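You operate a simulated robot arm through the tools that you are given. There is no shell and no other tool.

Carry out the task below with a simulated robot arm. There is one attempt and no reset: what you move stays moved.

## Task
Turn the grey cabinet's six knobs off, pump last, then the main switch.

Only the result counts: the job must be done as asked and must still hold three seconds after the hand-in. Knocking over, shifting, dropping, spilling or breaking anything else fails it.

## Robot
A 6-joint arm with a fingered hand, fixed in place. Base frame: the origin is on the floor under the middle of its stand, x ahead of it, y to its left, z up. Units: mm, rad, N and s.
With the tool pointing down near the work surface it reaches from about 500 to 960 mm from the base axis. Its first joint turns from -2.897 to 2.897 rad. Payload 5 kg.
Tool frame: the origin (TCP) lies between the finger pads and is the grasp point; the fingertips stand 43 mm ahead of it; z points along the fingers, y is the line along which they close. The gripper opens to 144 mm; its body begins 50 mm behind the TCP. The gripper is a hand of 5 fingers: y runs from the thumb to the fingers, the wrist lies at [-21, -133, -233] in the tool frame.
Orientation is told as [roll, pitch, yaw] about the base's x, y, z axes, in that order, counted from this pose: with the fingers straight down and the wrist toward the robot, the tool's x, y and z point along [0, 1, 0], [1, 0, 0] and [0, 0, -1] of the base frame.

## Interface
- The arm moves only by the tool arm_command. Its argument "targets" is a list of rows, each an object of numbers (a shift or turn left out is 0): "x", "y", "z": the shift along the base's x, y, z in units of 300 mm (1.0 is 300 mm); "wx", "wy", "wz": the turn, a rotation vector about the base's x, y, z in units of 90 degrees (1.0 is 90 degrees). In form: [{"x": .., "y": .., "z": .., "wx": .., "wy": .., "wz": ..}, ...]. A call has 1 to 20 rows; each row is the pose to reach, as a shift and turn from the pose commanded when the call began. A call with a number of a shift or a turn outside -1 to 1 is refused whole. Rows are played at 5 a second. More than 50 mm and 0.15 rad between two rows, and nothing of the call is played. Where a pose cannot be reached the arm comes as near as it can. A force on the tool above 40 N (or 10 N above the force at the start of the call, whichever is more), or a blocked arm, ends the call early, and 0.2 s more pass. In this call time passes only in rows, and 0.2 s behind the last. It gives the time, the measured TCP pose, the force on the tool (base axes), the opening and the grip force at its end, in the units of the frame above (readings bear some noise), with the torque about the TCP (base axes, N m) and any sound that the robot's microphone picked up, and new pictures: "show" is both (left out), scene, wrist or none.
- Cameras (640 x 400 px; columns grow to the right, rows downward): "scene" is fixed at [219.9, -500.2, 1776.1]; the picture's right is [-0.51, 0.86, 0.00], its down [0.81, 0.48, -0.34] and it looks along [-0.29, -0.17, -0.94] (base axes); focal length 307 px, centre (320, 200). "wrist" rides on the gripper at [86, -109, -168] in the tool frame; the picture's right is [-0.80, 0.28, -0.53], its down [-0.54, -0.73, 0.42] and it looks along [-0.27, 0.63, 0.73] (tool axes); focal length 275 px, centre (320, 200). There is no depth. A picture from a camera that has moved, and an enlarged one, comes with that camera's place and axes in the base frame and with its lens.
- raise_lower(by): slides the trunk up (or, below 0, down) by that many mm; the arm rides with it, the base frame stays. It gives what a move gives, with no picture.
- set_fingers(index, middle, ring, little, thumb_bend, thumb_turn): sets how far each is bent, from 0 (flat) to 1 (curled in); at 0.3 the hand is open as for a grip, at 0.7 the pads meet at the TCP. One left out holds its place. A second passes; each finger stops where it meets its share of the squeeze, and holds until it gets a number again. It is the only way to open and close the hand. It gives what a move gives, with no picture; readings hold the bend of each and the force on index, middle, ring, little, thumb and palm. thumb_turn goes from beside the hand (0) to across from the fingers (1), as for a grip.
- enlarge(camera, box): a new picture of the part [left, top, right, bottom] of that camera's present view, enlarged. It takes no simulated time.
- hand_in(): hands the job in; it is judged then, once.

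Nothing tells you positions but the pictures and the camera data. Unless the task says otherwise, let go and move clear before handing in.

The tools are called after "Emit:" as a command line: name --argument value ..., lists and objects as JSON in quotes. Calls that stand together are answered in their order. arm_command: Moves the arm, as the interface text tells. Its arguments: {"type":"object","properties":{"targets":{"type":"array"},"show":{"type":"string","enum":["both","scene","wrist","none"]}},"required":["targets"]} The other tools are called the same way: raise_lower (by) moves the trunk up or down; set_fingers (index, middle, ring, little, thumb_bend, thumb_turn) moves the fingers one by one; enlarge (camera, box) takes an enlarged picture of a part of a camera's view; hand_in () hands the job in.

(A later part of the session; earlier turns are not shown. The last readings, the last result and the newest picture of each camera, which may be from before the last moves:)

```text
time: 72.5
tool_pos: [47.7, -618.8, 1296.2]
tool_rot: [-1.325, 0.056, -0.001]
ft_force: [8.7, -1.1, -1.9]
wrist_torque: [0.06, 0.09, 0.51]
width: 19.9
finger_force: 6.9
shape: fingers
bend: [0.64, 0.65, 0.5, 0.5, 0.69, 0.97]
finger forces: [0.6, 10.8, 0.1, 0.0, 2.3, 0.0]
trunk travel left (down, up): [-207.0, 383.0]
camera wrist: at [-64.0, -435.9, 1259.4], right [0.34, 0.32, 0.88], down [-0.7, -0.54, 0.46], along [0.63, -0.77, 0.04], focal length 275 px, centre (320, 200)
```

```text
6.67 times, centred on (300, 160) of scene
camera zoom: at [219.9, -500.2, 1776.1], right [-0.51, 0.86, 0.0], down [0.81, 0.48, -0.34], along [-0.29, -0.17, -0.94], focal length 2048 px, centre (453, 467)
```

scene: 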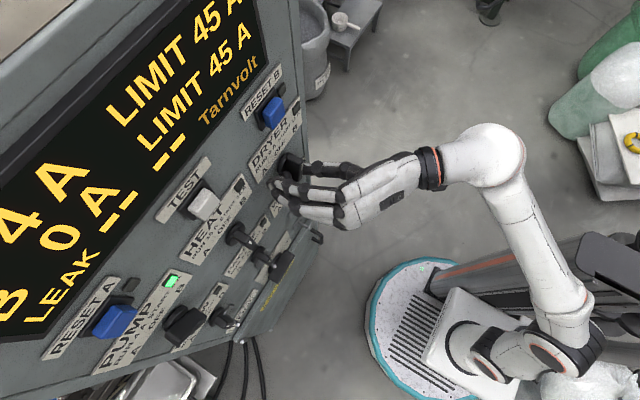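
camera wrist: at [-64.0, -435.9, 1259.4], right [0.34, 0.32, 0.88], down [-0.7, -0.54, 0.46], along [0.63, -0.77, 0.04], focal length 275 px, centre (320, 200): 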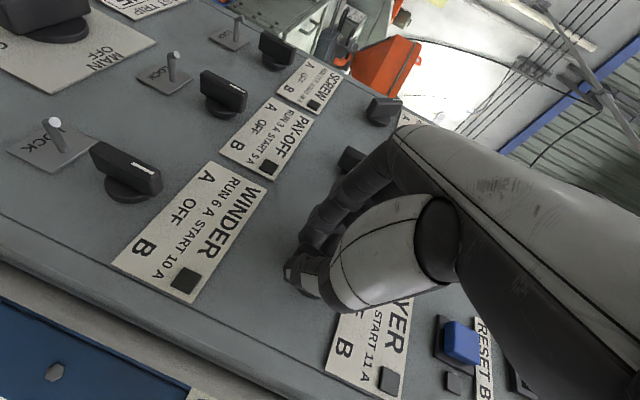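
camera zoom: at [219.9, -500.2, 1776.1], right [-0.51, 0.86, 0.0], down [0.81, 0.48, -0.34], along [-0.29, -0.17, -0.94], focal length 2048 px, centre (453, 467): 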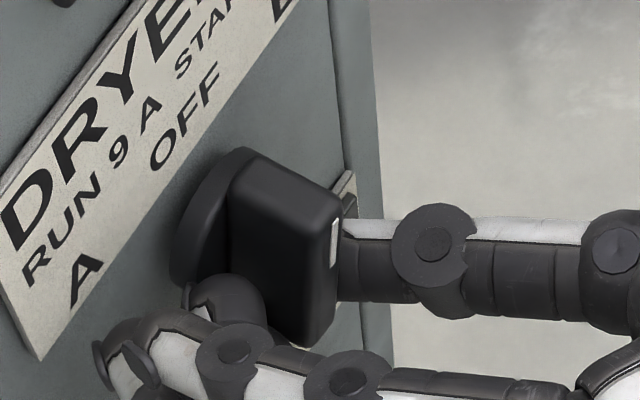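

DRYER is confirmed off (bus A shows 4 A, just the pump), though now about 10° past vertical. I'll correct it the same way as WINDER.

Emit:
set_fingers --index 0.55 --middle 0.55 --ring 0.55 --little 0.55 --thumb_bend 0.55

Emit:
arm_command --targets '[{"z": 0.018, "wy": -0.018}, {"z": 0.036, "wy": -0.036}]' --show "none"

Emit:
set_fingers --index 0.7 --middle 0.66 --ring 0.6 --little 0.6 --thumb_bend 0.66

Emit:
arm_command --targets '[{}]'

Emit:
enlarge --camera "scene" --box '[260, 130, 340, 190]'

```text
time: 73.5
tool_pos: [45.6, -618.6, 1296.2]
tool_rot: [-1.324, 0.058, 0.0]
ft_force: [0.2, 0.8, -0.5]
wrist_torque: [-0.01, -0.01, 0.02]
width: 59.8
finger_force: 0.2
shape: fingers
bend: [0.55, 0.55, 0.55, 0.55, 0.55, 0.97]
finger forces: [0.0, 0.1, 0.0, 0.0, 0.0, 0.0]
trunk travel left (down, up): [-207.0, 383.0]
```

```text
time: 74.1
tool_pos: [45.8, -618.8, 1305.8]
tool_rot: [-1.324, 0.001, -0.001]
ft_force: [-0.4, -0.1, 0.2]
wrist_torque: [0.02, -0.04, 0.0]
width: 59.9
finger_force: 0.2
shape: fingers
bend: [0.55, 0.55, 0.55, 0.55, 0.55, 0.97]
finger forces: [0.1, 0.1, 0.0, 0.1, 0.0, 0.0]
trunk travel left (down, up): [-207.0, 383.0]
```

```text
time: 75.1
tool_pos: [45.5, -619.1, 1306.4]
tool_rot: [-1.322, 0.003, 0.0]
ft_force: [3.0, -1.0, -0.9]
wrist_torque: [0.02, -0.07, 0.06]
width: 19.2
finger_force: 2.0
shape: fingers
bend: [0.67, 0.66, 0.6, 0.6, 0.66, 0.97]
finger forces: [3.2, 0.0, 0.0, 0.1, 0.1, 0.1]
trunk travel left (down, up): [-207.0, 383.0]
```

```text
time: 75.5
tool_pos: [44.8, -618.6, 1307.0]
tool_rot: [-1.322, 0.001, 0.001]
ft_force: [3.0, -0.5, -0.3]
wrist_torque: [-0.01, -0.04, 0.08]
width: 19.1
finger_force: 1.7
shape: fingers
bend: [0.67, 0.66, 0.6, 0.6, 0.66, 0.97]
finger forces: [3.2, 0.1, 0.1, 0.1, 0.0, 0.0]
trunk travel left (down, up): [-207.0, 383.0]
camera wrist: at [-62.1, -435.6, 1263.6], right [0.29, 0.32, 0.9], down [-0.73, -0.54, 0.42], along [0.63, -0.78, 0.08], focal length 275 px, centre (320, 200)
```

scene: 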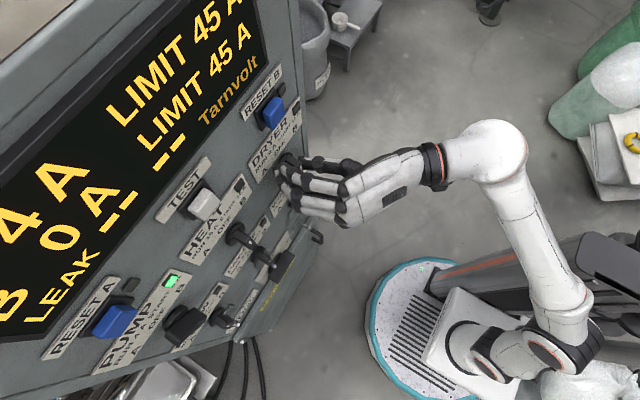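
wrist: 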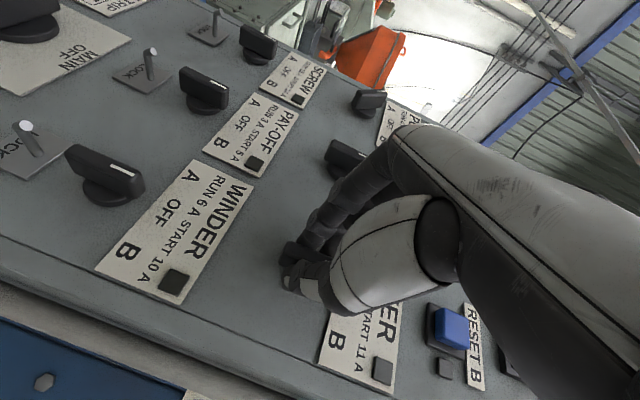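

```text
6.67 times, centred on (300, 160) of scene
camera zoom: at [219.9, -500.2, 1776.1], right [-0.51, 0.86, 0.0], down [0.81, 0.48, -0.34], along [-0.29, -0.17, -0.94], focal length 2048 px, centre (453, 467)
```

zoom: 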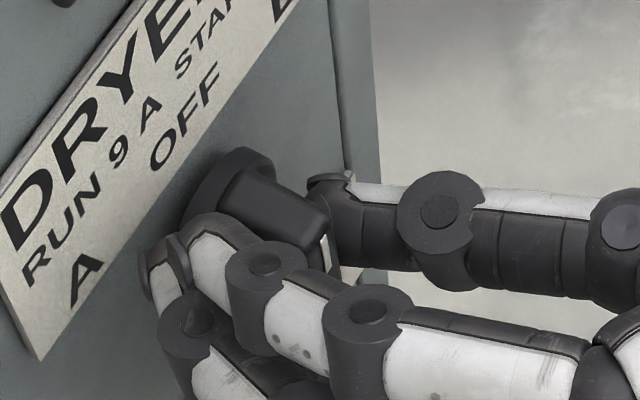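

DRYER is now upright. All five loads except PUMP are off, so I'll release, back off and travel across to PUMP, rolling the hand again for its A position.

Emit:
set_fingers --index 0.5 --middle 0.5 --ring 0.5 --little 0.5 --thumb_bend 0.5

Emit:
arm_command --targets '[{"y": 0.05}, {"y": 0.1}, {"y": 0.14}, {"x": 0.13, "y": 0.14}, {"x": 0.27, "y": 0.14}, {"x": 0.41, "y": 0.14}, {"x": 0.55, "y": 0.14}, {"x": 0.69, "y": 0.14, "z": -0.01, "wy": 0.06}, {"x": 0.83, "y": 0.14, "z": -0.02, "wy": 0.12}, {"x": 0.971, "y": 0.14, "z": -0.034, "wy": 0.177}]'

Emit:
enlarge --camera "scene" --box '[260, 130, 340, 190]'

Emit:
enlarge --camera "scene" --box '[110, 250, 310, 390]'

Emit:
enlarge --camera "wrist" --box '[140, 150, 420, 350]'

```text
time: 76.5
tool_pos: [45.8, -618.5, 1306.1]
tool_rot: [-1.324, 0.003, 0.001]
ft_force: [0.3, -0.7, 0.2]
wrist_torque: [0.02, 0.02, 0.01]
width: 78.1
finger_force: 0.0
shape: fingers
bend: [0.5, 0.5, 0.5, 0.5, 0.5, 0.97]
finger forces: [0.0, 0.0, 0.1, 0.0, 0.0, 0.0]
trunk travel left (down, up): [-207.0, 383.0]
```

```text
time: 78.7
tool_pos: [335.5, -576.1, 1295.6]
tool_rot: [-1.326, 0.281, -0.003]
ft_force: [-1.4, -0.4, -0.6]
wrist_torque: [0.05, -0.05, 0.07]
width: 78.4
finger_force: 0.0
shape: fingers
bend: [0.5, 0.5, 0.5, 0.5, 0.5, 0.97]
finger forces: [0.1, 0.0, 0.1, 0.0, 0.0, 0.0]
trunk travel left (down, up): [-207.0, 383.0]
camera wrist: at [219.2, -392.4, 1284.9], right [0.52, 0.32, 0.79], down [-0.58, -0.54, 0.61], along [0.62, -0.78, -0.1], focal length 275 px, centre (320, 200)
```

scene: 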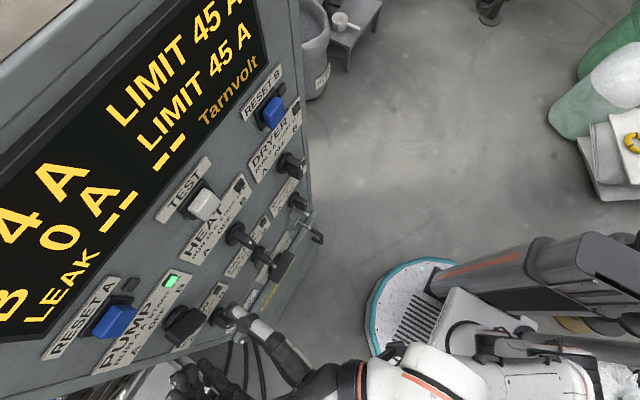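
wrist: 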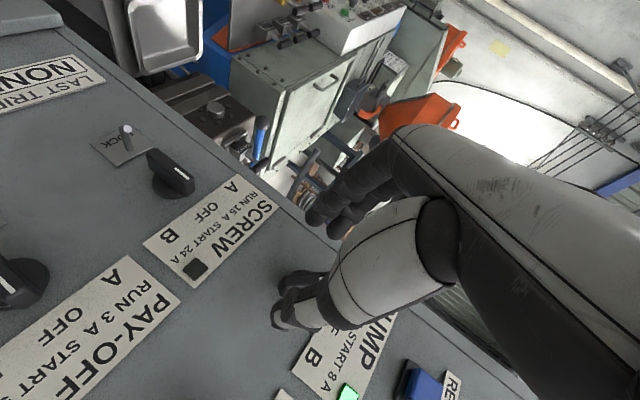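

```text
6.67 times, centred on (300, 160) of scene
camera zoom: at [219.9, -500.2, 1776.1], right [-0.51, 0.86, 0.0], down [0.81, 0.48, -0.34], along [-0.29, -0.17, -0.94], focal length 2048 px, centre (453, 467)
```

zoom: 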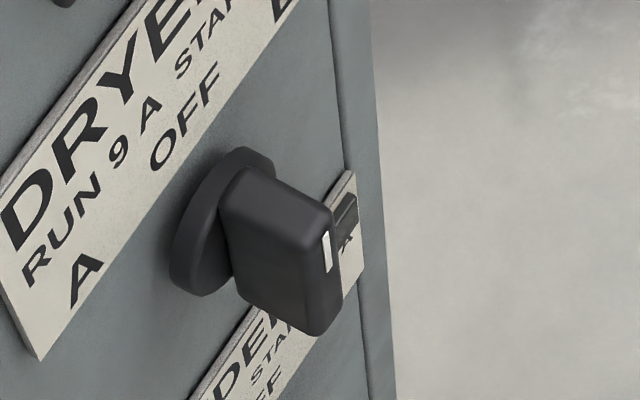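

```text
2.86 times, centred on (210, 320) of scene
camera zoom: at [219.9, -500.2, 1776.1], right [-0.51, 0.86, 0.0], down [0.81, 0.48, -0.34], along [-0.29, -0.17, -0.94], focal length 878 px, centre (634, -143)
```

zoom: 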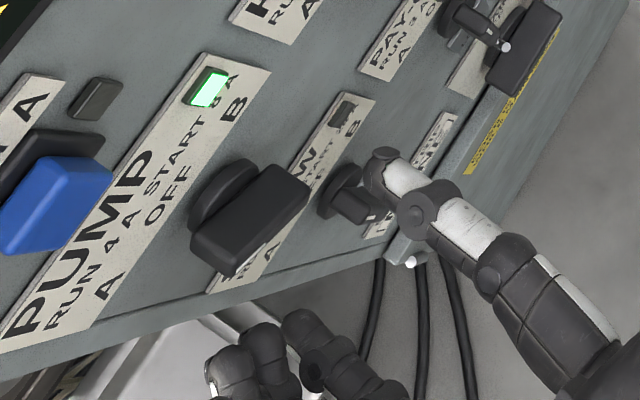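

```text
2.00 times, centred on (280, 250) of wrist
camera zoom: at [219.2, -392.4, 1284.9], right [0.52, 0.32, 0.79], down [-0.58, -0.54, 0.61], along [0.62, -0.78, -0.1], focal length 551 px, centre (400, 100)
```

zoom: 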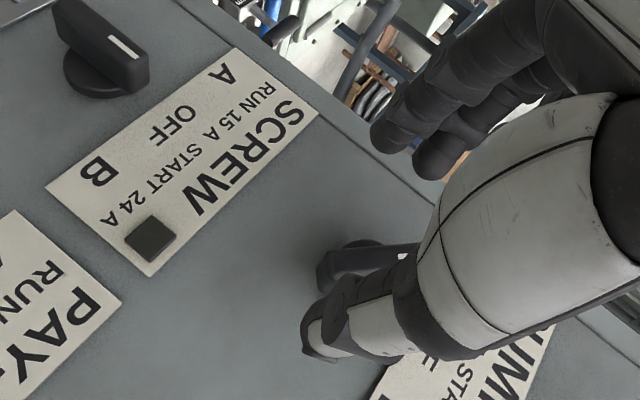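

PUMP is aligned like DRYER was. I'll advance and squeeze with thumb and middle finger in stages.

Emit:
arm_command --targets '[{"y": -0.05}, {"y": -0.1}, {"y": -0.143, "z": 0.002}]' --show "none"

Emit:
set_fingers --index 0.57 --middle 0.65 --ring 0.5 --little 0.5 --thumb_bend 0.63

Emit:
arm_command --targets '[{}]'

Emit:
enlarge --camera "scene" --box '[130, 270, 270, 370]'

Emit:
enlarge --camera "wrist" --box '[140, 150, 420, 350]'

```text
time: 79.5
tool_pos: [334.9, -620.0, 1295.6]
tool_rot: [-1.325, 0.28, 0.001]
ft_force: [0.4, 0.0, 0.0]
wrist_torque: [-0.02, 0.0, 0.01]
width: 78.2
finger_force: 0.1
shape: fingers
bend: [0.5, 0.5, 0.5, 0.5, 0.5, 0.97]
finger forces: [0.1, 0.0, 0.0, 0.0, 0.0, 0.0]
trunk travel left (down, up): [-207.0, 383.0]
```

```text
time: 80.5
tool_pos: [335.9, -620.4, 1297.6]
tool_rot: [-1.324, 0.279, -0.002]
ft_force: [-1.4, -0.6, 1.3]
wrist_torque: [0.0, 0.07, -0.03]
width: 48.6
finger_force: 1.5
shape: fingers
bend: [0.56, 0.64, 0.5, 0.5, 0.61, 0.97]
finger forces: [0.1, 0.9, 0.1, 0.1, 2.0, 0.0]
trunk travel left (down, up): [-207.0, 383.0]
```

```text
time: 80.9
tool_pos: [335.2, -618.5, 1296.1]
tool_rot: [-1.325, 0.281, -0.001]
ft_force: [-1.2, -0.6, -0.1]
wrist_torque: [-0.03, 0.03, -0.01]
width: 48.4
finger_force: 1.2
shape: fingers
bend: [0.56, 0.64, 0.5, 0.5, 0.61, 0.97]
finger forces: [0.0, 0.8, 0.1, 0.0, 1.9, 0.0]
trunk travel left (down, up): [-207.0, 383.0]
camera wrist: at [219.9, -436.0, 1285.5], right [0.52, 0.32, 0.79], down [-0.58, -0.54, 0.61], along [0.62, -0.78, -0.1], focal length 275 px, centre (320, 200)
```

scene: 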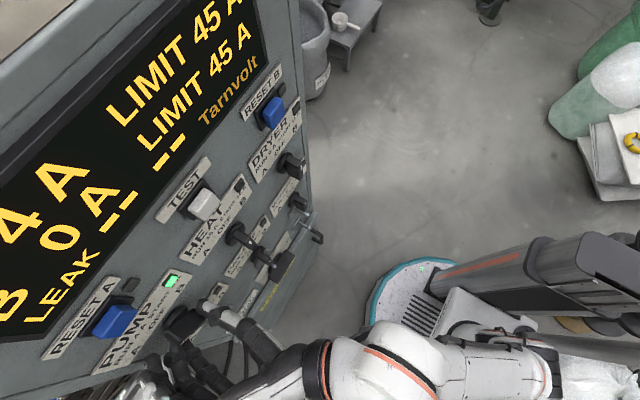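
wrist: 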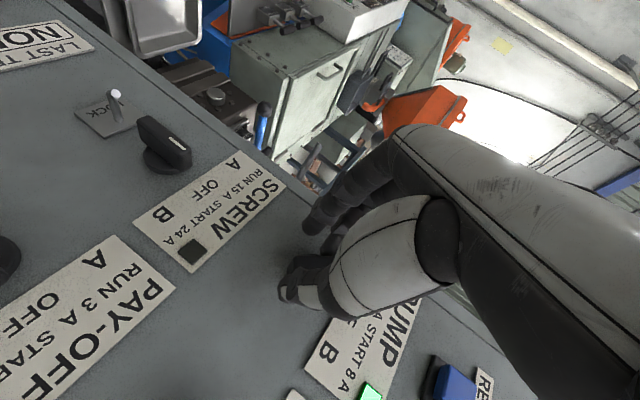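

```text
4.00 times, centred on (200, 320) of scene
camera zoom: at [219.9, -500.2, 1776.1], right [-0.51, 0.86, 0.0], down [0.81, 0.48, -0.34], along [-0.29, -0.17, -0.94], focal length 1229 px, centre (800, -280)
```

zoom: 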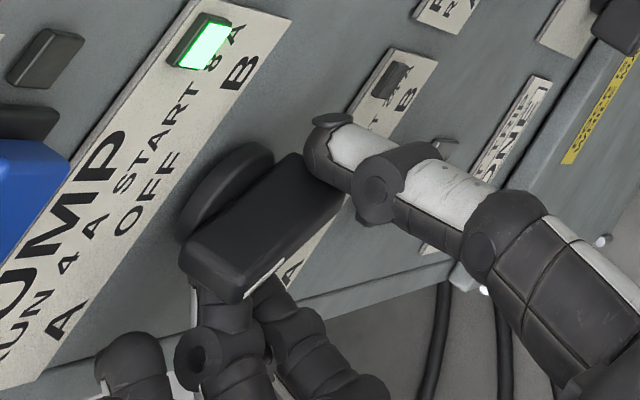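

```text
2.00 times, centred on (280, 250) of wrist
camera zoom: at [219.9, -436.0, 1285.5], right [0.52, 0.32, 0.79], down [-0.58, -0.54, 0.61], along [0.62, -0.78, -0.1], focal length 551 px, centre (400, 100)
```

zoom: 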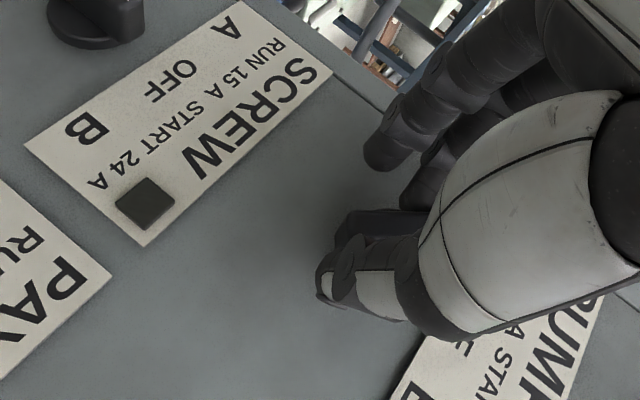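

The contact pattern on PUMP matches DRYER exactly. All the other loads are off, so I'll turn the pump now.

Emit:
set_fingers --index 0.6 --middle 0.69 --thumb_bend 0.67

Emit:
set_fingers --index 0.62 --middle 0.72 --thumb_bend 0.69

Emit:
arm_command --targets '[{}]'

Emit:
enlarge --camera "scene" --box '[130, 270, 270, 370]'

```text
time: 81.9
tool_pos: [335.6, -618.5, 1297.0]
tool_rot: [-1.326, 0.279, 0.002]
ft_force: [2.6, 0.4, 2.2]
wrist_torque: [-0.06, 0.03, 0.24]
width: 37.9
finger_force: 5.5
shape: fingers
bend: [0.6, 0.66, 0.5, 0.5, 0.64, 0.97]
finger forces: [0.1, 6.9, 0.0, 0.0, 3.8, 0.0]
trunk travel left (down, up): [-207.0, 383.0]
```

```text
time: 82.9
tool_pos: [337.0, -619.2, 1296.4]
tool_rot: [-1.324, 0.282, 0.0]
ft_force: [7.2, -0.8, 1.4]
wrist_torque: [-0.05, 0.0, 0.27]
width: 25.0
finger_force: 4.4
shape: fingers
bend: [0.62, 0.71, 0.5, 0.5, 0.68, 0.97]
finger forces: [0.0, 8.2, 0.0, 0.0, 0.6, 0.0]
trunk travel left (down, up): [-207.0, 383.0]
```

```text
time: 83.3
tool_pos: [336.0, -619.0, 1296.0]
tool_rot: [-1.324, 0.282, 0.0]
ft_force: [7.5, -0.4, 2.4]
wrist_torque: [-0.08, 0.0, 0.26]
width: 24.8
finger_force: 4.7
shape: fingers
bend: [0.62, 0.71, 0.5, 0.5, 0.68, 0.97]
finger forces: [0.0, 8.3, 0.0, 0.1, 0.5, 0.0]
trunk travel left (down, up): [-207.0, 383.0]
camera wrist: at [221.0, -435.9, 1285.3], right [0.52, 0.32, 0.79], down [-0.58, -0.54, 0.61], along [0.62, -0.78, -0.1], focal length 275 px, centre (320, 200)
```

scene: 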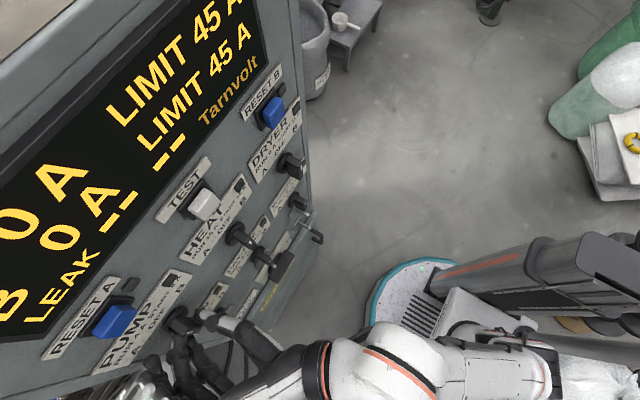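
wrist: 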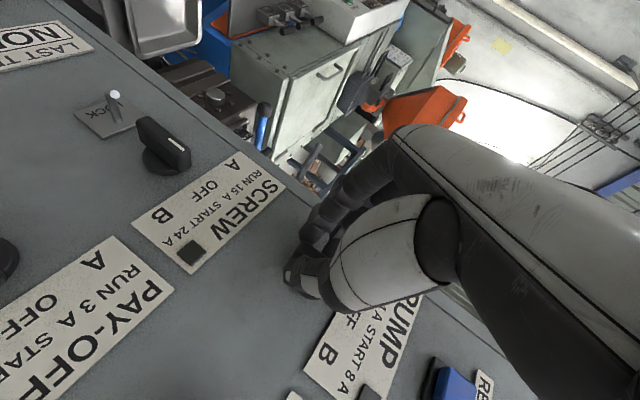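

```text
4.00 times, centred on (200, 320) of scene
camera zoom: at [219.9, -500.2, 1776.1], right [-0.51, 0.86, 0.0], down [0.81, 0.48, -0.34], along [-0.29, -0.17, -0.94], focal length 1229 px, centre (800, -280)
```

zoom: 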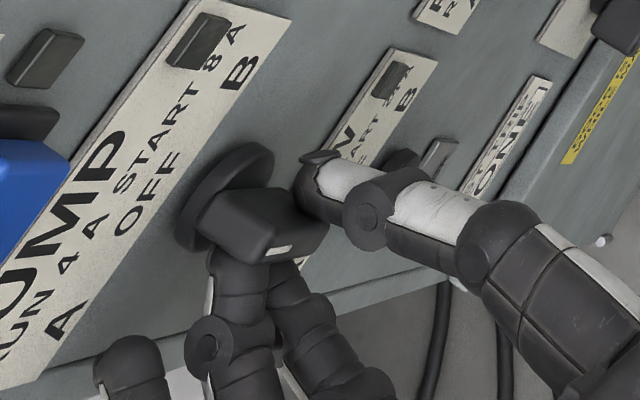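

PUMP is off: both buses read 0 A. I'll do the same upright correction on its pointer.

Emit:
set_fingers --index 0.55 --middle 0.55 --ring 0.55 --little 0.55 --thumb_bend 0.55

Emit:
arm_command --targets '[{"z": 0.012, "wy": -0.06}, {"z": 0.024, "wy": -0.12}, {"z": 0.036, "wy": -0.179}]'

Emit:
enlarge --camera "scene" --box '[160, 290, 230, 350]'

Emit:
enlarge --camera "wrist" --box '[220, 200, 380, 320]'

```text
time: 84.3
tool_pos: [335.2, -618.7, 1295.8]
tool_rot: [-1.325, 0.279, 0.0]
ft_force: [-0.2, -0.1, -1.0]
wrist_torque: [0.0, -0.01, 0.04]
width: 60.4
finger_force: 0.0
shape: fingers
bend: [0.55, 0.55, 0.55, 0.55, 0.55, 0.97]
finger forces: [0.1, 0.0, 0.0, 0.1, 0.1, 0.0]
trunk travel left (down, up): [-207.0, 383.0]
```

```text
time: 85.1
tool_pos: [336.6, -620.7, 1307.3]
tool_rot: [-1.326, -0.003, 0.002]
ft_force: [0.8, 0.4, 0.0]
wrist_torque: [-0.02, 0.02, 0.0]
width: 60.2
finger_force: 0.0
shape: fingers
bend: [0.55, 0.55, 0.55, 0.55, 0.55, 0.97]
finger forces: [0.0, 0.0, 0.1, 0.1, 0.0, 0.1]
trunk travel left (down, up): [-207.0, 383.0]
camera wrist: at [228.3, -436.1, 1264.4], right [0.28, 0.32, 0.9], down [-0.73, -0.54, 0.42], along [0.63, -0.78, 0.08], focal length 275 px, centre (320, 200)
```

scene: 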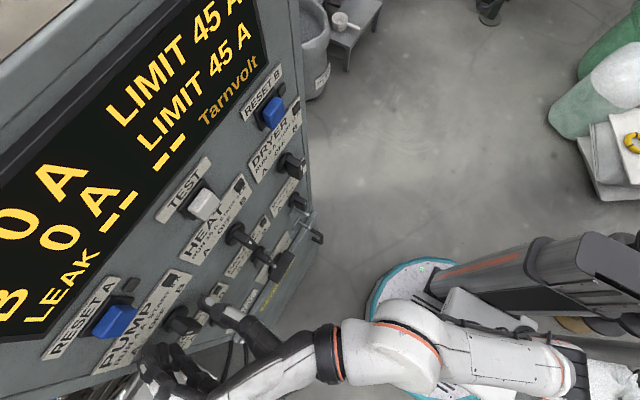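
wrist: 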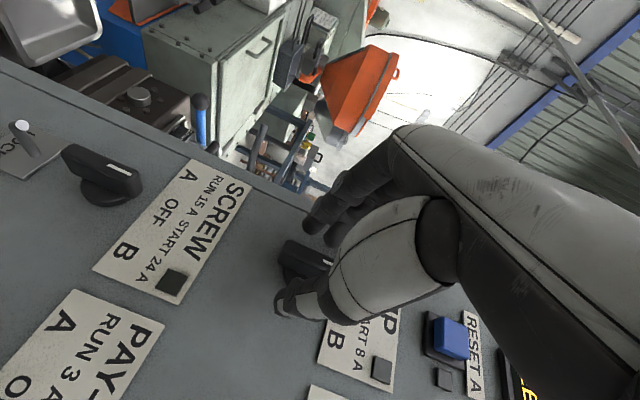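

```text
6.67 times, centred on (195, 320) of scene
camera zoom: at [219.9, -500.2, 1776.1], right [-0.51, 0.86, 0.0], down [0.81, 0.48, -0.34], along [-0.29, -0.17, -0.94], focal length 2048 px, centre (1153, -600)
```

zoom: 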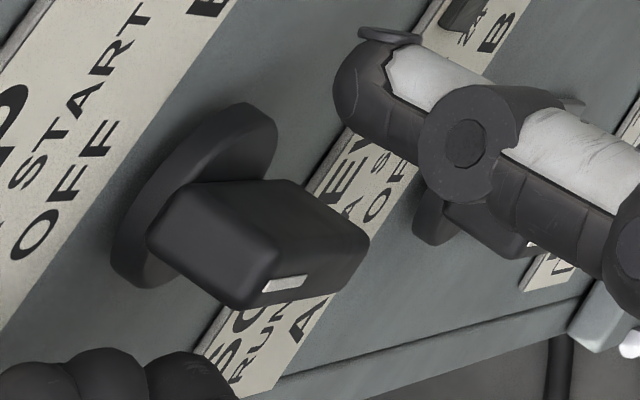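

```text
3.33 times, centred on (300, 260) of wrist
camera zoom: at [228.3, -436.1, 1264.4], right [0.28, 0.32, 0.9], down [-0.73, -0.54, 0.42], along [0.63, -0.78, 0.08], focal length 918 px, centre (387, 0)
```

zoom: 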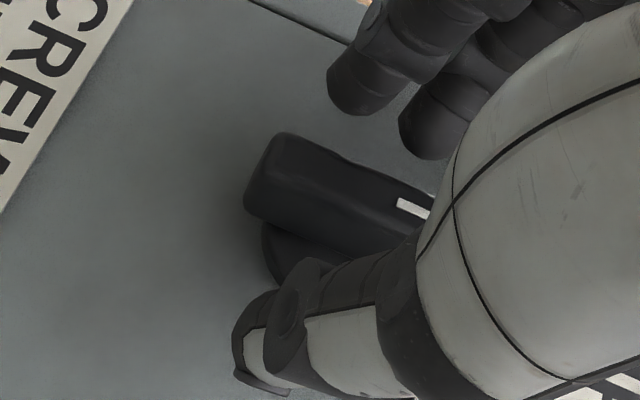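

PUMP's pointer is already upright, and all six knobs are off with 0 A on both buses. Now the main switch: I'll back off, tilt the fingers to 45° downward and lower the trunk to reach it from above.

Emit:
set_fingers --index 0.5 --middle 0.5 --ring 0.5 --little 0.5 --thumb_bend 0.5

Emit:
arm_command --targets '[{"y": 0.06}, {"y": 0.12}, {"y": 0.17}, {"x": -0.09, "y": 0.18, "wx": 0.07}, {"x": -0.18, "y": 0.19, "wx": 0.14}, {"x": -0.27, "y": 0.2, "wx": 0.21}, {"x": -0.36, "y": 0.2, "wx": 0.28}, {"x": -0.4, "y": 0.2, "wx": 0.344}]'

Emit:
enlarge --camera "scene" --box '[110, 250, 310, 390]'

```text
time: 86.1
tool_pos: [336.7, -620.1, 1306.4]
tool_rot: [-1.325, -0.002, 0.0]
ft_force: [-0.2, -0.6, -0.3]
wrist_torque: [0.01, 0.02, -0.01]
width: 78.0
finger_force: 0.1
shape: fingers
bend: [0.5, 0.5, 0.5, 0.5, 0.5, 0.97]
finger forces: [0.0, 0.0, 0.0, 0.0, 0.1, 0.0]
trunk travel left (down, up): [-207.0, 383.0]
```

```text
time: 87.9
tool_pos: [211.8, -544.2, 1274.7]
tool_rot: [-0.785, -0.002, 0.001]
ft_force: [-0.5, 2.6, 1.1]
wrist_torque: [-0.09, 0.02, -0.02]
width: 78.0
finger_force: 0.0
shape: fingers
bend: [0.5, 0.5, 0.5, 0.5, 0.5, 0.98]
finger forces: [0.1, 0.0, 0.0, 0.0, 0.0, 0.1]
out of reach, approached as far as the arm can: row 7, 8
trunk travel left (down, up): [-207.0, 383.0]
camera wrist: at [104.3, -363.7, 1331.3], right [0.28, -0.19, 0.94], down [-0.73, -0.68, 0.08], along [0.63, -0.71, -0.33], focal length 275 px, centre (320, 200)
```

scene: 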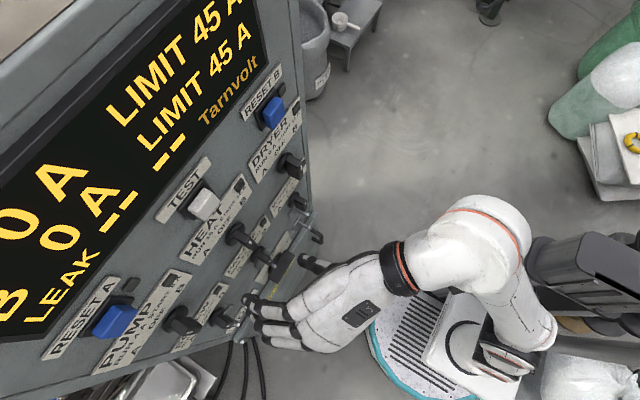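
wrist: 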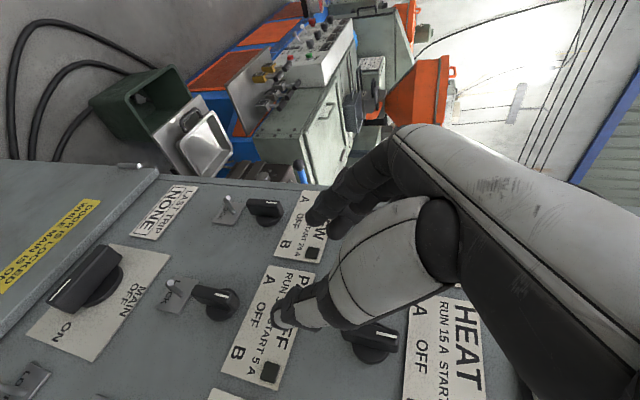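

```text
2.86 times, centred on (210, 320) of scene
camera zoom: at [219.9, -500.2, 1776.1], right [-0.51, 0.86, 0.0], down [0.81, 0.48, -0.34], along [-0.29, -0.17, -0.94], focal length 878 px, centre (634, -143)
```

zoom: 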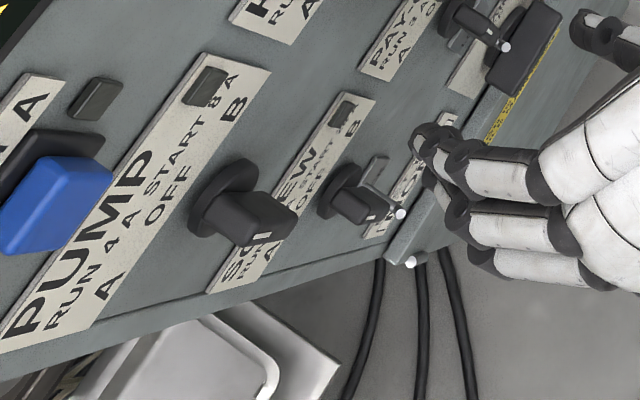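

MAIN is visible at lower left, still ON. I'll lower the trunk the rest of the way and look again.

Emit:
raise_lower --by -205

Emit:
arm_command --targets '[{}]'

Emit:
enlarge --camera "wrist" --box '[140, 200, 380, 400]'

Emit:
enlarge --camera "scene" --box '[230, 220, 350, 320]'

```text
time: 90.1
tool_pos: [212.1, -544.7, 1068.7]
tool_rot: [-0.785, 0.0, -0.003]
ft_force: [0.0, -0.1, 0.1]
wrist_torque: [-0.01, 0.01, -0.01]
width: 78.3
finger_force: 0.0
shape: fingers
bend: [0.5, 0.5, 0.5, 0.5, 0.5, 0.98]
finger forces: [0.0, 0.0, 0.1, 0.0, 0.0, 0.1]
trunk travel left (down, up): [-2.0, 588.0]
```

```text
time: 90.5
tool_pos: [213.1, -544.3, 1068.3]
tool_rot: [-0.785, 0.002, -0.002]
ft_force: [-0.6, -0.1, 0.8]
wrist_torque: [0.0, -0.03, 0.0]
width: 77.9
finger_force: 0.2
shape: fingers
bend: [0.5, 0.5, 0.5, 0.5, 0.5, 0.98]
finger forces: [0.0, 0.1, 0.1, 0.0, 0.0, 0.1]
trunk travel left (down, up): [-2.0, 588.0]
camera wrist: at [104.8, -365.2, 1125.5], right [0.28, -0.19, 0.94], down [-0.73, -0.68, 0.08], along [0.63, -0.71, -0.33], focal length 275 px, centre (320, 200)
```

scene: 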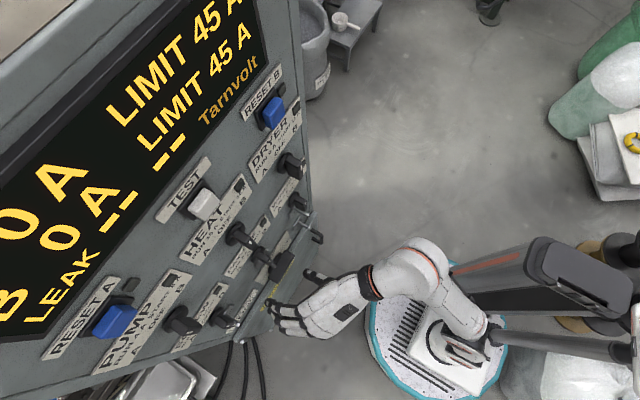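
wrist: 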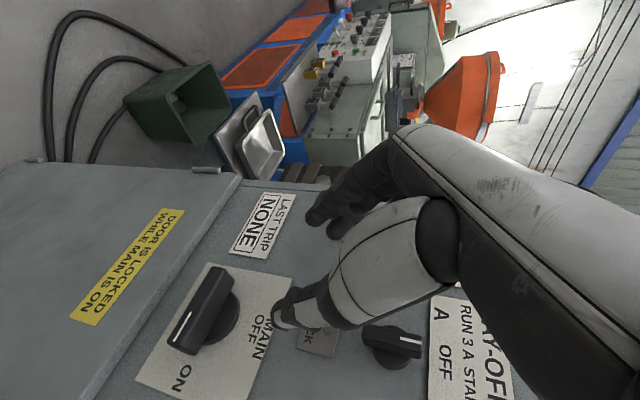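

```text
2.00 times, centred on (260, 300) of wrist
camera zoom: at [104.8, -365.2, 1125.5], right [0.28, -0.19, 0.94], down [-0.73, -0.68, 0.08], along [0.63, -0.71, -0.33], focal length 551 px, centre (440, 0)
```

zoom: 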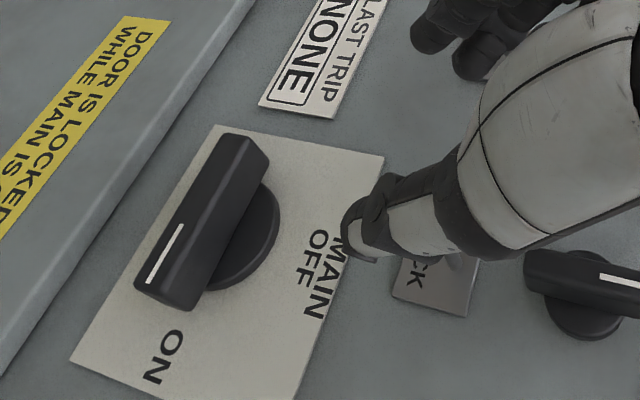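

```text
4.00 times, centred on (290, 270) of scene
camera zoom: at [219.9, -500.2, 1776.1], right [-0.51, 0.86, 0.0], down [0.81, 0.48, -0.34], along [-0.29, -0.17, -0.94], focal length 1229 px, centre (440, -80)
```

zoom: 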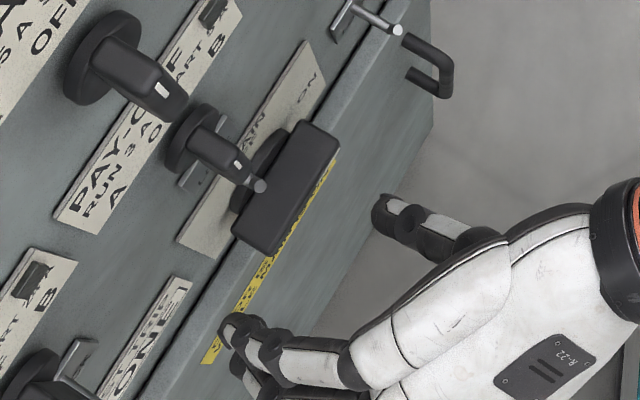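

MAIN is centred near (174, 911), its bar about 83 mm long and horizontal with the pointer to the right (ON). I'll push its left end down with the index fingertip along an arc until the pointer stands up. First I'll curl the other fingers out of the way.

Emit:
set_fingers --index 0.5 --middle 1.0 --ring 1.0 --little 1.0 --thumb_bend 0.5

Emit:
arm_command --targets '[{}]'

Emit:
enlarge --camera "wrist" --box '[200, 130, 440, 330]'

Emit:
enlarge --camera "scene" --box '[240, 220, 380, 350]'

```text
time: 91.5
tool_pos: [212.3, -543.8, 1068.9]
tool_rot: [-0.783, -0.001, -0.003]
ft_force: [-0.5, -0.2, -1.4]
wrist_torque: [0.01, 0.0, -0.02]
width: 78.0
finger_force: 0.0
shape: fingers
bend: [0.5, 1.0, 1.0, 1.0, 0.5, 0.98]
finger forces: [0.1, 0.1, 0.0, 0.1, 0.1, 0.1]
trunk travel left (down, up): [-2.0, 588.0]
```

```text
time: 91.9
tool_pos: [212.8, -545.0, 1067.9]
tool_rot: [-0.783, 0.001, -0.001]
ft_force: [0.1, 0.4, 0.7]
wrist_torque: [0.0, 0.01, 0.01]
width: 77.9
finger_force: 0.2
shape: fingers
bend: [0.5, 1.0, 1.0, 1.0, 0.5, 0.98]
finger forces: [0.0, 0.0, 0.1, 0.0, 0.0, 0.0]
trunk travel left (down, up): [-2.0, 588.0]
camera wrist: at [104.8, -365.2, 1125.5], right [0.28, -0.19, 0.94], down [-0.73, -0.68, 0.08], along [0.63, -0.71, -0.33], focal length 275 px, centre (320, 200)
```

scene: 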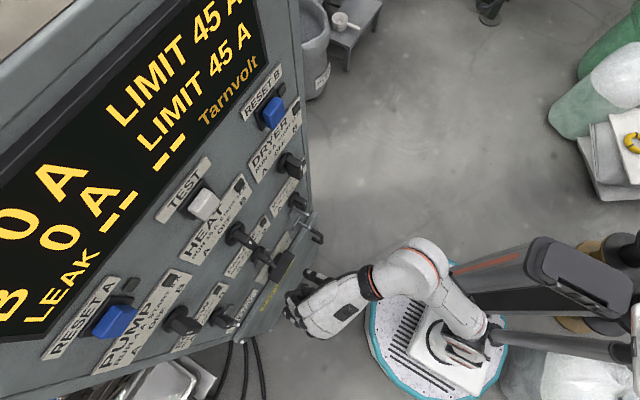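
wrist: 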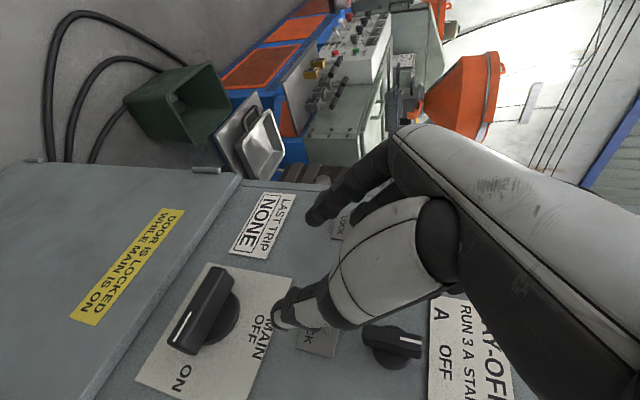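

```text
2.00 times, centred on (320, 230) of wrist
camera zoom: at [104.8, -365.2, 1125.5], right [0.28, -0.19, 0.94], down [-0.73, -0.68, 0.08], along [0.63, -0.71, -0.33], focal length 551 px, centre (320, 140)
```

zoom: 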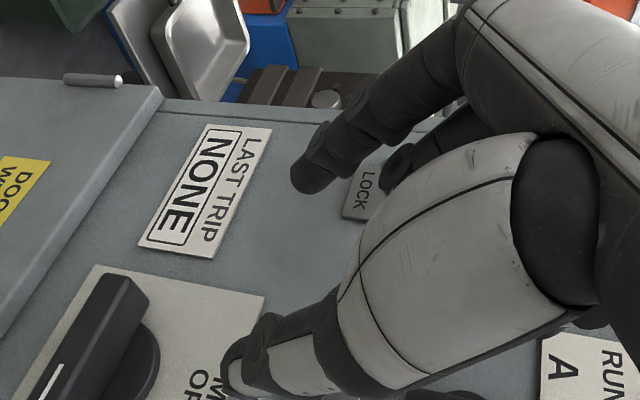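

```text
3.08 times, centred on (310, 285) of scene
camera zoom: at [219.9, -500.2, 1776.1], right [-0.51, 0.86, 0.0], down [0.81, 0.48, -0.34], along [-0.29, -0.17, -0.94], focal length 945 px, centre (351, -62)
```

zoom: 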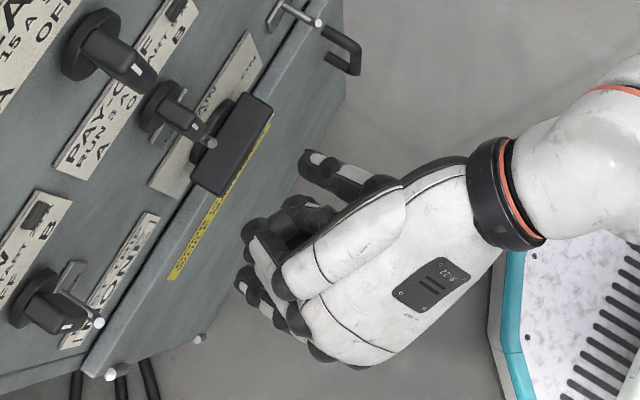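

Working at 45° with the finger row fanning upward would risk hitting PAY-OFF's LOCK hook. A safer way is to turn the hand so the fingers hang in a row parallel to the panel and push with the little fingertip. I'll curl the others, move left and make that quarter-turn well clear of the panel.

Emit:
set_fingers --index 1.0 --middle 1.0 --ring 1.0 --little 0.45 --thumb_bend 0.5

Emit:
arm_command --targets '[{"x": 0.1, "y": 0.01}, {"x": 0.2, "y": 0.02}, {"x": 0.3, "y": 0.02}, {"x": 0.3, "y": 0.02, "wy": -0.06, "wz": -0.06}, {"x": 0.3, "y": 0.02, "wy": -0.12, "wz": -0.12}, {"x": 0.3, "y": 0.02, "wy": -0.18, "wz": -0.18}, {"x": 0.3, "y": 0.02, "wy": -0.24, "wz": -0.24}, {"x": 0.3, "y": 0.02, "wy": -0.3, "wz": -0.3}, {"x": 0.3, "y": 0.02, "wy": -0.36, "wz": -0.36}, {"x": 0.3, "y": 0.02, "wy": -0.42, "wz": -0.42}, {"x": 0.3, "y": 0.02, "wy": -0.48, "wz": -0.48}, {"x": 0.3, "y": 0.02, "wy": -0.54, "wz": -0.54}, {"x": 0.3, "y": 0.02, "wy": -0.6, "wz": -0.6}, {"x": 0.3, "y": 0.02, "wy": -0.66, "wz": -0.66}, {"x": 0.3, "y": 0.02, "wy": -0.707, "wz": -0.707}]'

```text
time: 92.9
tool_pos: [213.1, -544.5, 1068.8]
tool_rot: [-0.785, -0.002, -0.001]
ft_force: [0.7, -0.8, 0.6]
wrist_torque: [0.02, -0.01, -0.01]
width: 84.6
finger_force: 0.1
shape: fingers
bend: [1.0, 1.0, 1.0, 0.45, 0.5, 0.98]
finger forces: [0.0, 0.1, 0.1, 0.1, 0.1, 0.0]
trunk travel left (down, up): [-2.0, 588.0]
```

```text
time: 96.1
tool_pos: [303.6, -539.0, 1068.3]
tool_rot: [0.003, -0.785, -1.573]
ft_force: [0.3, -0.5, -0.5]
wrist_torque: [0.0, 0.0, 0.01]
width: 84.5
finger_force: 0.0
shape: fingers
bend: [1.0, 1.0, 1.0, 0.45, 0.5, 0.98]
finger forces: [0.0, 0.0, 0.1, 0.0, 0.1, 0.0]
trunk travel left (down, up): [-2.0, 588.0]
camera wrist: at [389.3, -343.7, 1110.1], right [-0.8, 0.18, 0.58], down [-0.54, 0.21, -0.81], along [-0.27, -0.96, -0.08], focal length 275 px, centre (320, 200)
```

scene: 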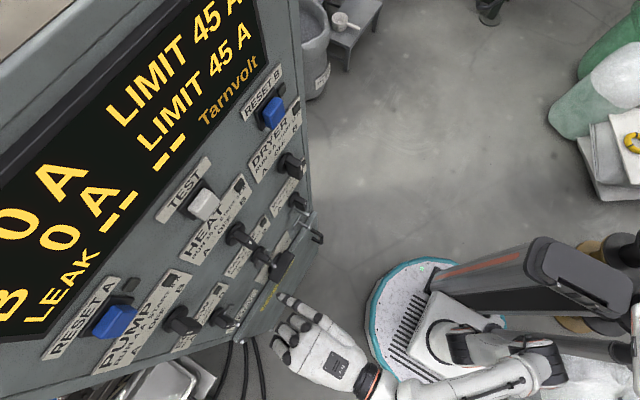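
wrist: 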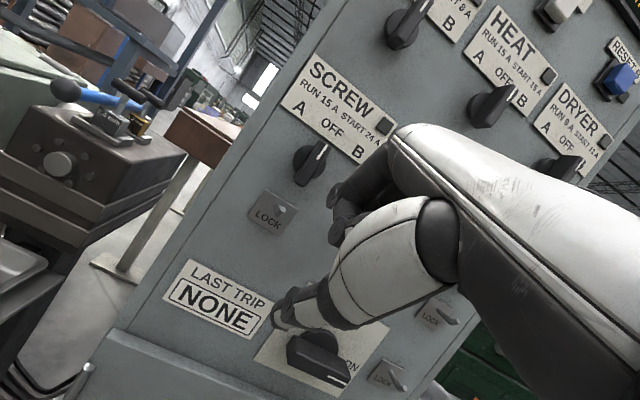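

This pose reaches well and gives a frontal view of the panel. Let me enlarge to check the knob pointers and locate MAIN precisely.

Emit:
enlarge --camera "wrist" --box '[220, 250, 460, 400]'

Emit:
enlarge --camera "wrist" --box '[280, 0, 640, 220]'

Emit:
enlarge --camera "scene" --box '[230, 220, 390, 400]'

```text
2.67 times, centred on (340, 325) of wrist
camera zoom: at [389.3, -343.7, 1110.1], right [-0.8, 0.18, 0.58], down [-0.54, 0.21, -0.81], along [-0.27, -0.96, -0.08], focal length 734 px, centre (267, -133)
```

zoom: 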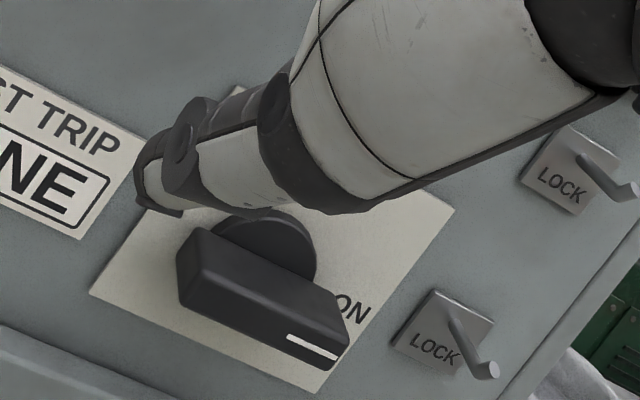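

```text
1.78 times, centred on (460, 110) of wrist
camera zoom: at [389.3, -343.7, 1110.1], right [-0.8, 0.18, 0.58], down [-0.54, 0.21, -0.81], along [-0.27, -0.96, -0.08], focal length 489 px, centre (71, 360)
```

zoom: 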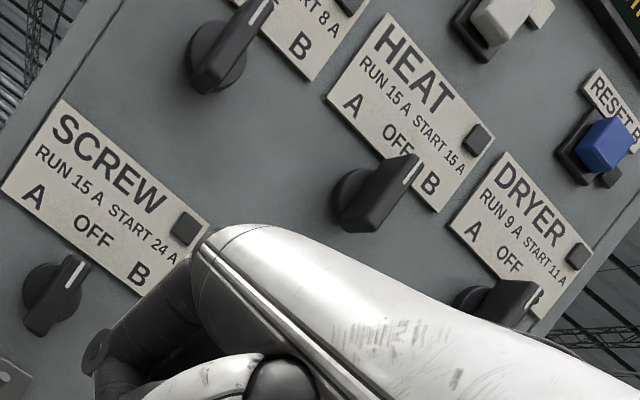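

```text
2.22 times, centred on (310, 310) of scene
camera zoom: at [219.9, -500.2, 1776.1], right [-0.51, 0.86, 0.0], down [0.81, 0.48, -0.34], along [-0.29, -0.17, -0.94], focal length 683 px, centre (342, -44)
```

zoom: 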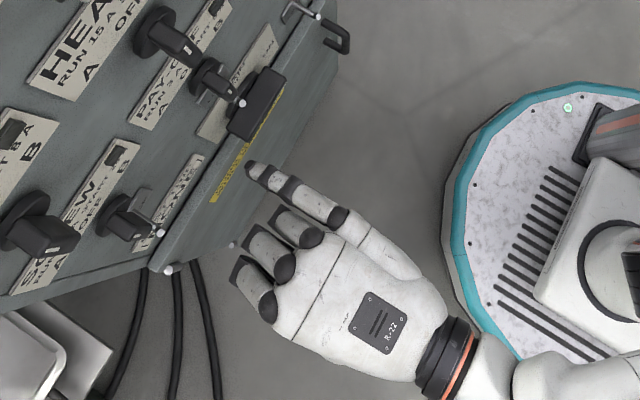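

The lower-row and pump pointers look upright. HEAT and DRYER look skewed from this oblique angle, so I'll zoom in on them to be sure.

Emit:
enlarge --camera "wrist" --box '[450, 60, 530, 140]'

Emit:
enlarge --camera "wrist" --box '[530, 110, 620, 190]'

Emit:
enlarge --camera "wrist" --box '[370, 0, 450, 60]'

Emit:
enlarge --camera "wrist" --box '[280, 120, 360, 200]'

```text
5.00 times, centred on (490, 100) of wrist
camera zoom: at [389.3, -343.7, 1110.1], right [-0.8, 0.18, 0.58], down [-0.54, 0.21, -0.81], along [-0.27, -0.96, -0.08], focal length 1376 px, centre (-530, 700)
```

zoom: 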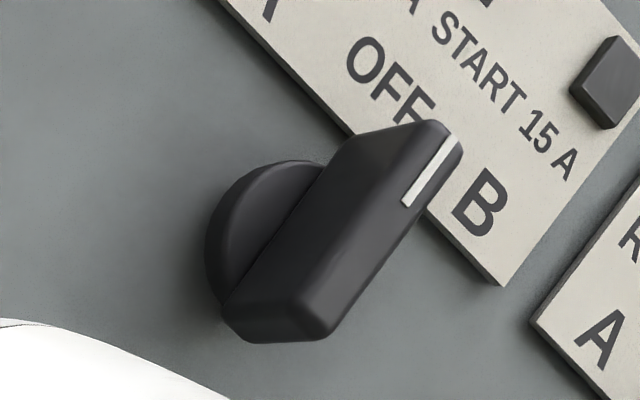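

```text
5.00 times, centred on (575, 150) of wrist
camera zoom: at [389.3, -343.7, 1110.1], right [-0.8, 0.18, 0.58], down [-0.54, 0.21, -0.81], along [-0.27, -0.96, -0.08], focal length 1376 px, centre (-955, 450)
```

zoom: 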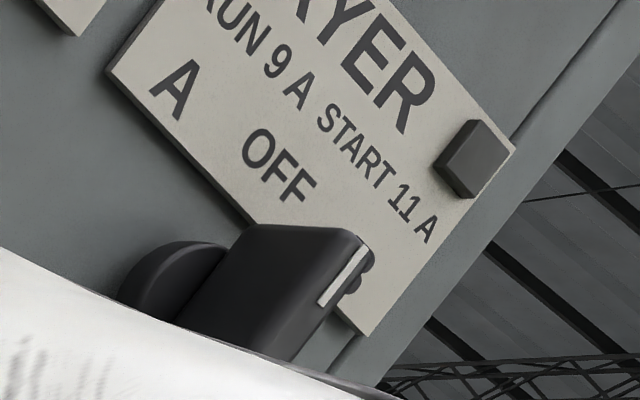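

```text
6.67 times, centred on (410, 30) of wrist
camera zoom: at [389.3, -343.7, 1110.1], right [-0.8, 0.18, 0.58], down [-0.54, 0.21, -0.81], along [-0.27, -0.96, -0.08], focal length 1835 px, centre (-280, 1333)
```

zoom: 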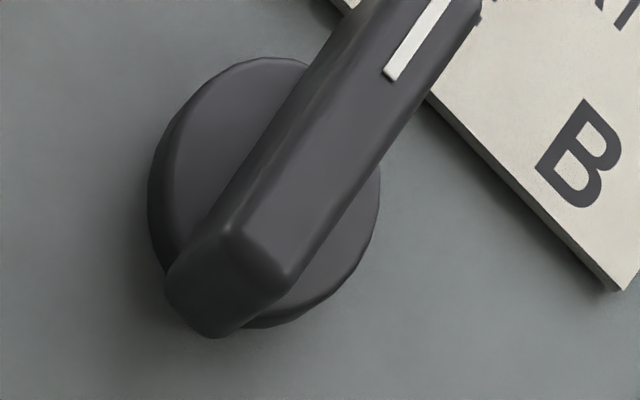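

```text
5.00 times, centred on (320, 160) of wrist
camera zoom: at [389.3, -343.7, 1110.1], right [-0.8, 0.18, 0.58], down [-0.54, 0.21, -0.81], along [-0.27, -0.96, -0.08], focal length 1376 px, centre (320, 400)
```

zoom: 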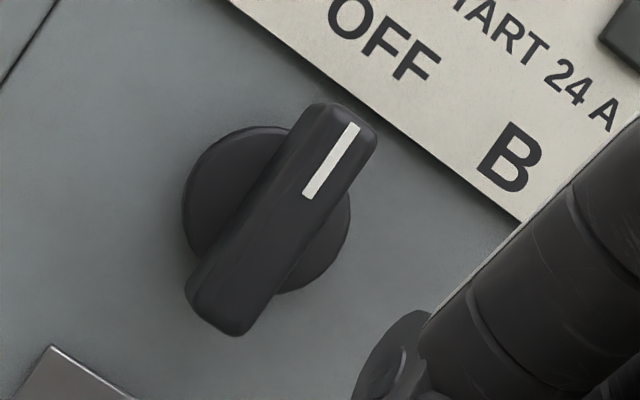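

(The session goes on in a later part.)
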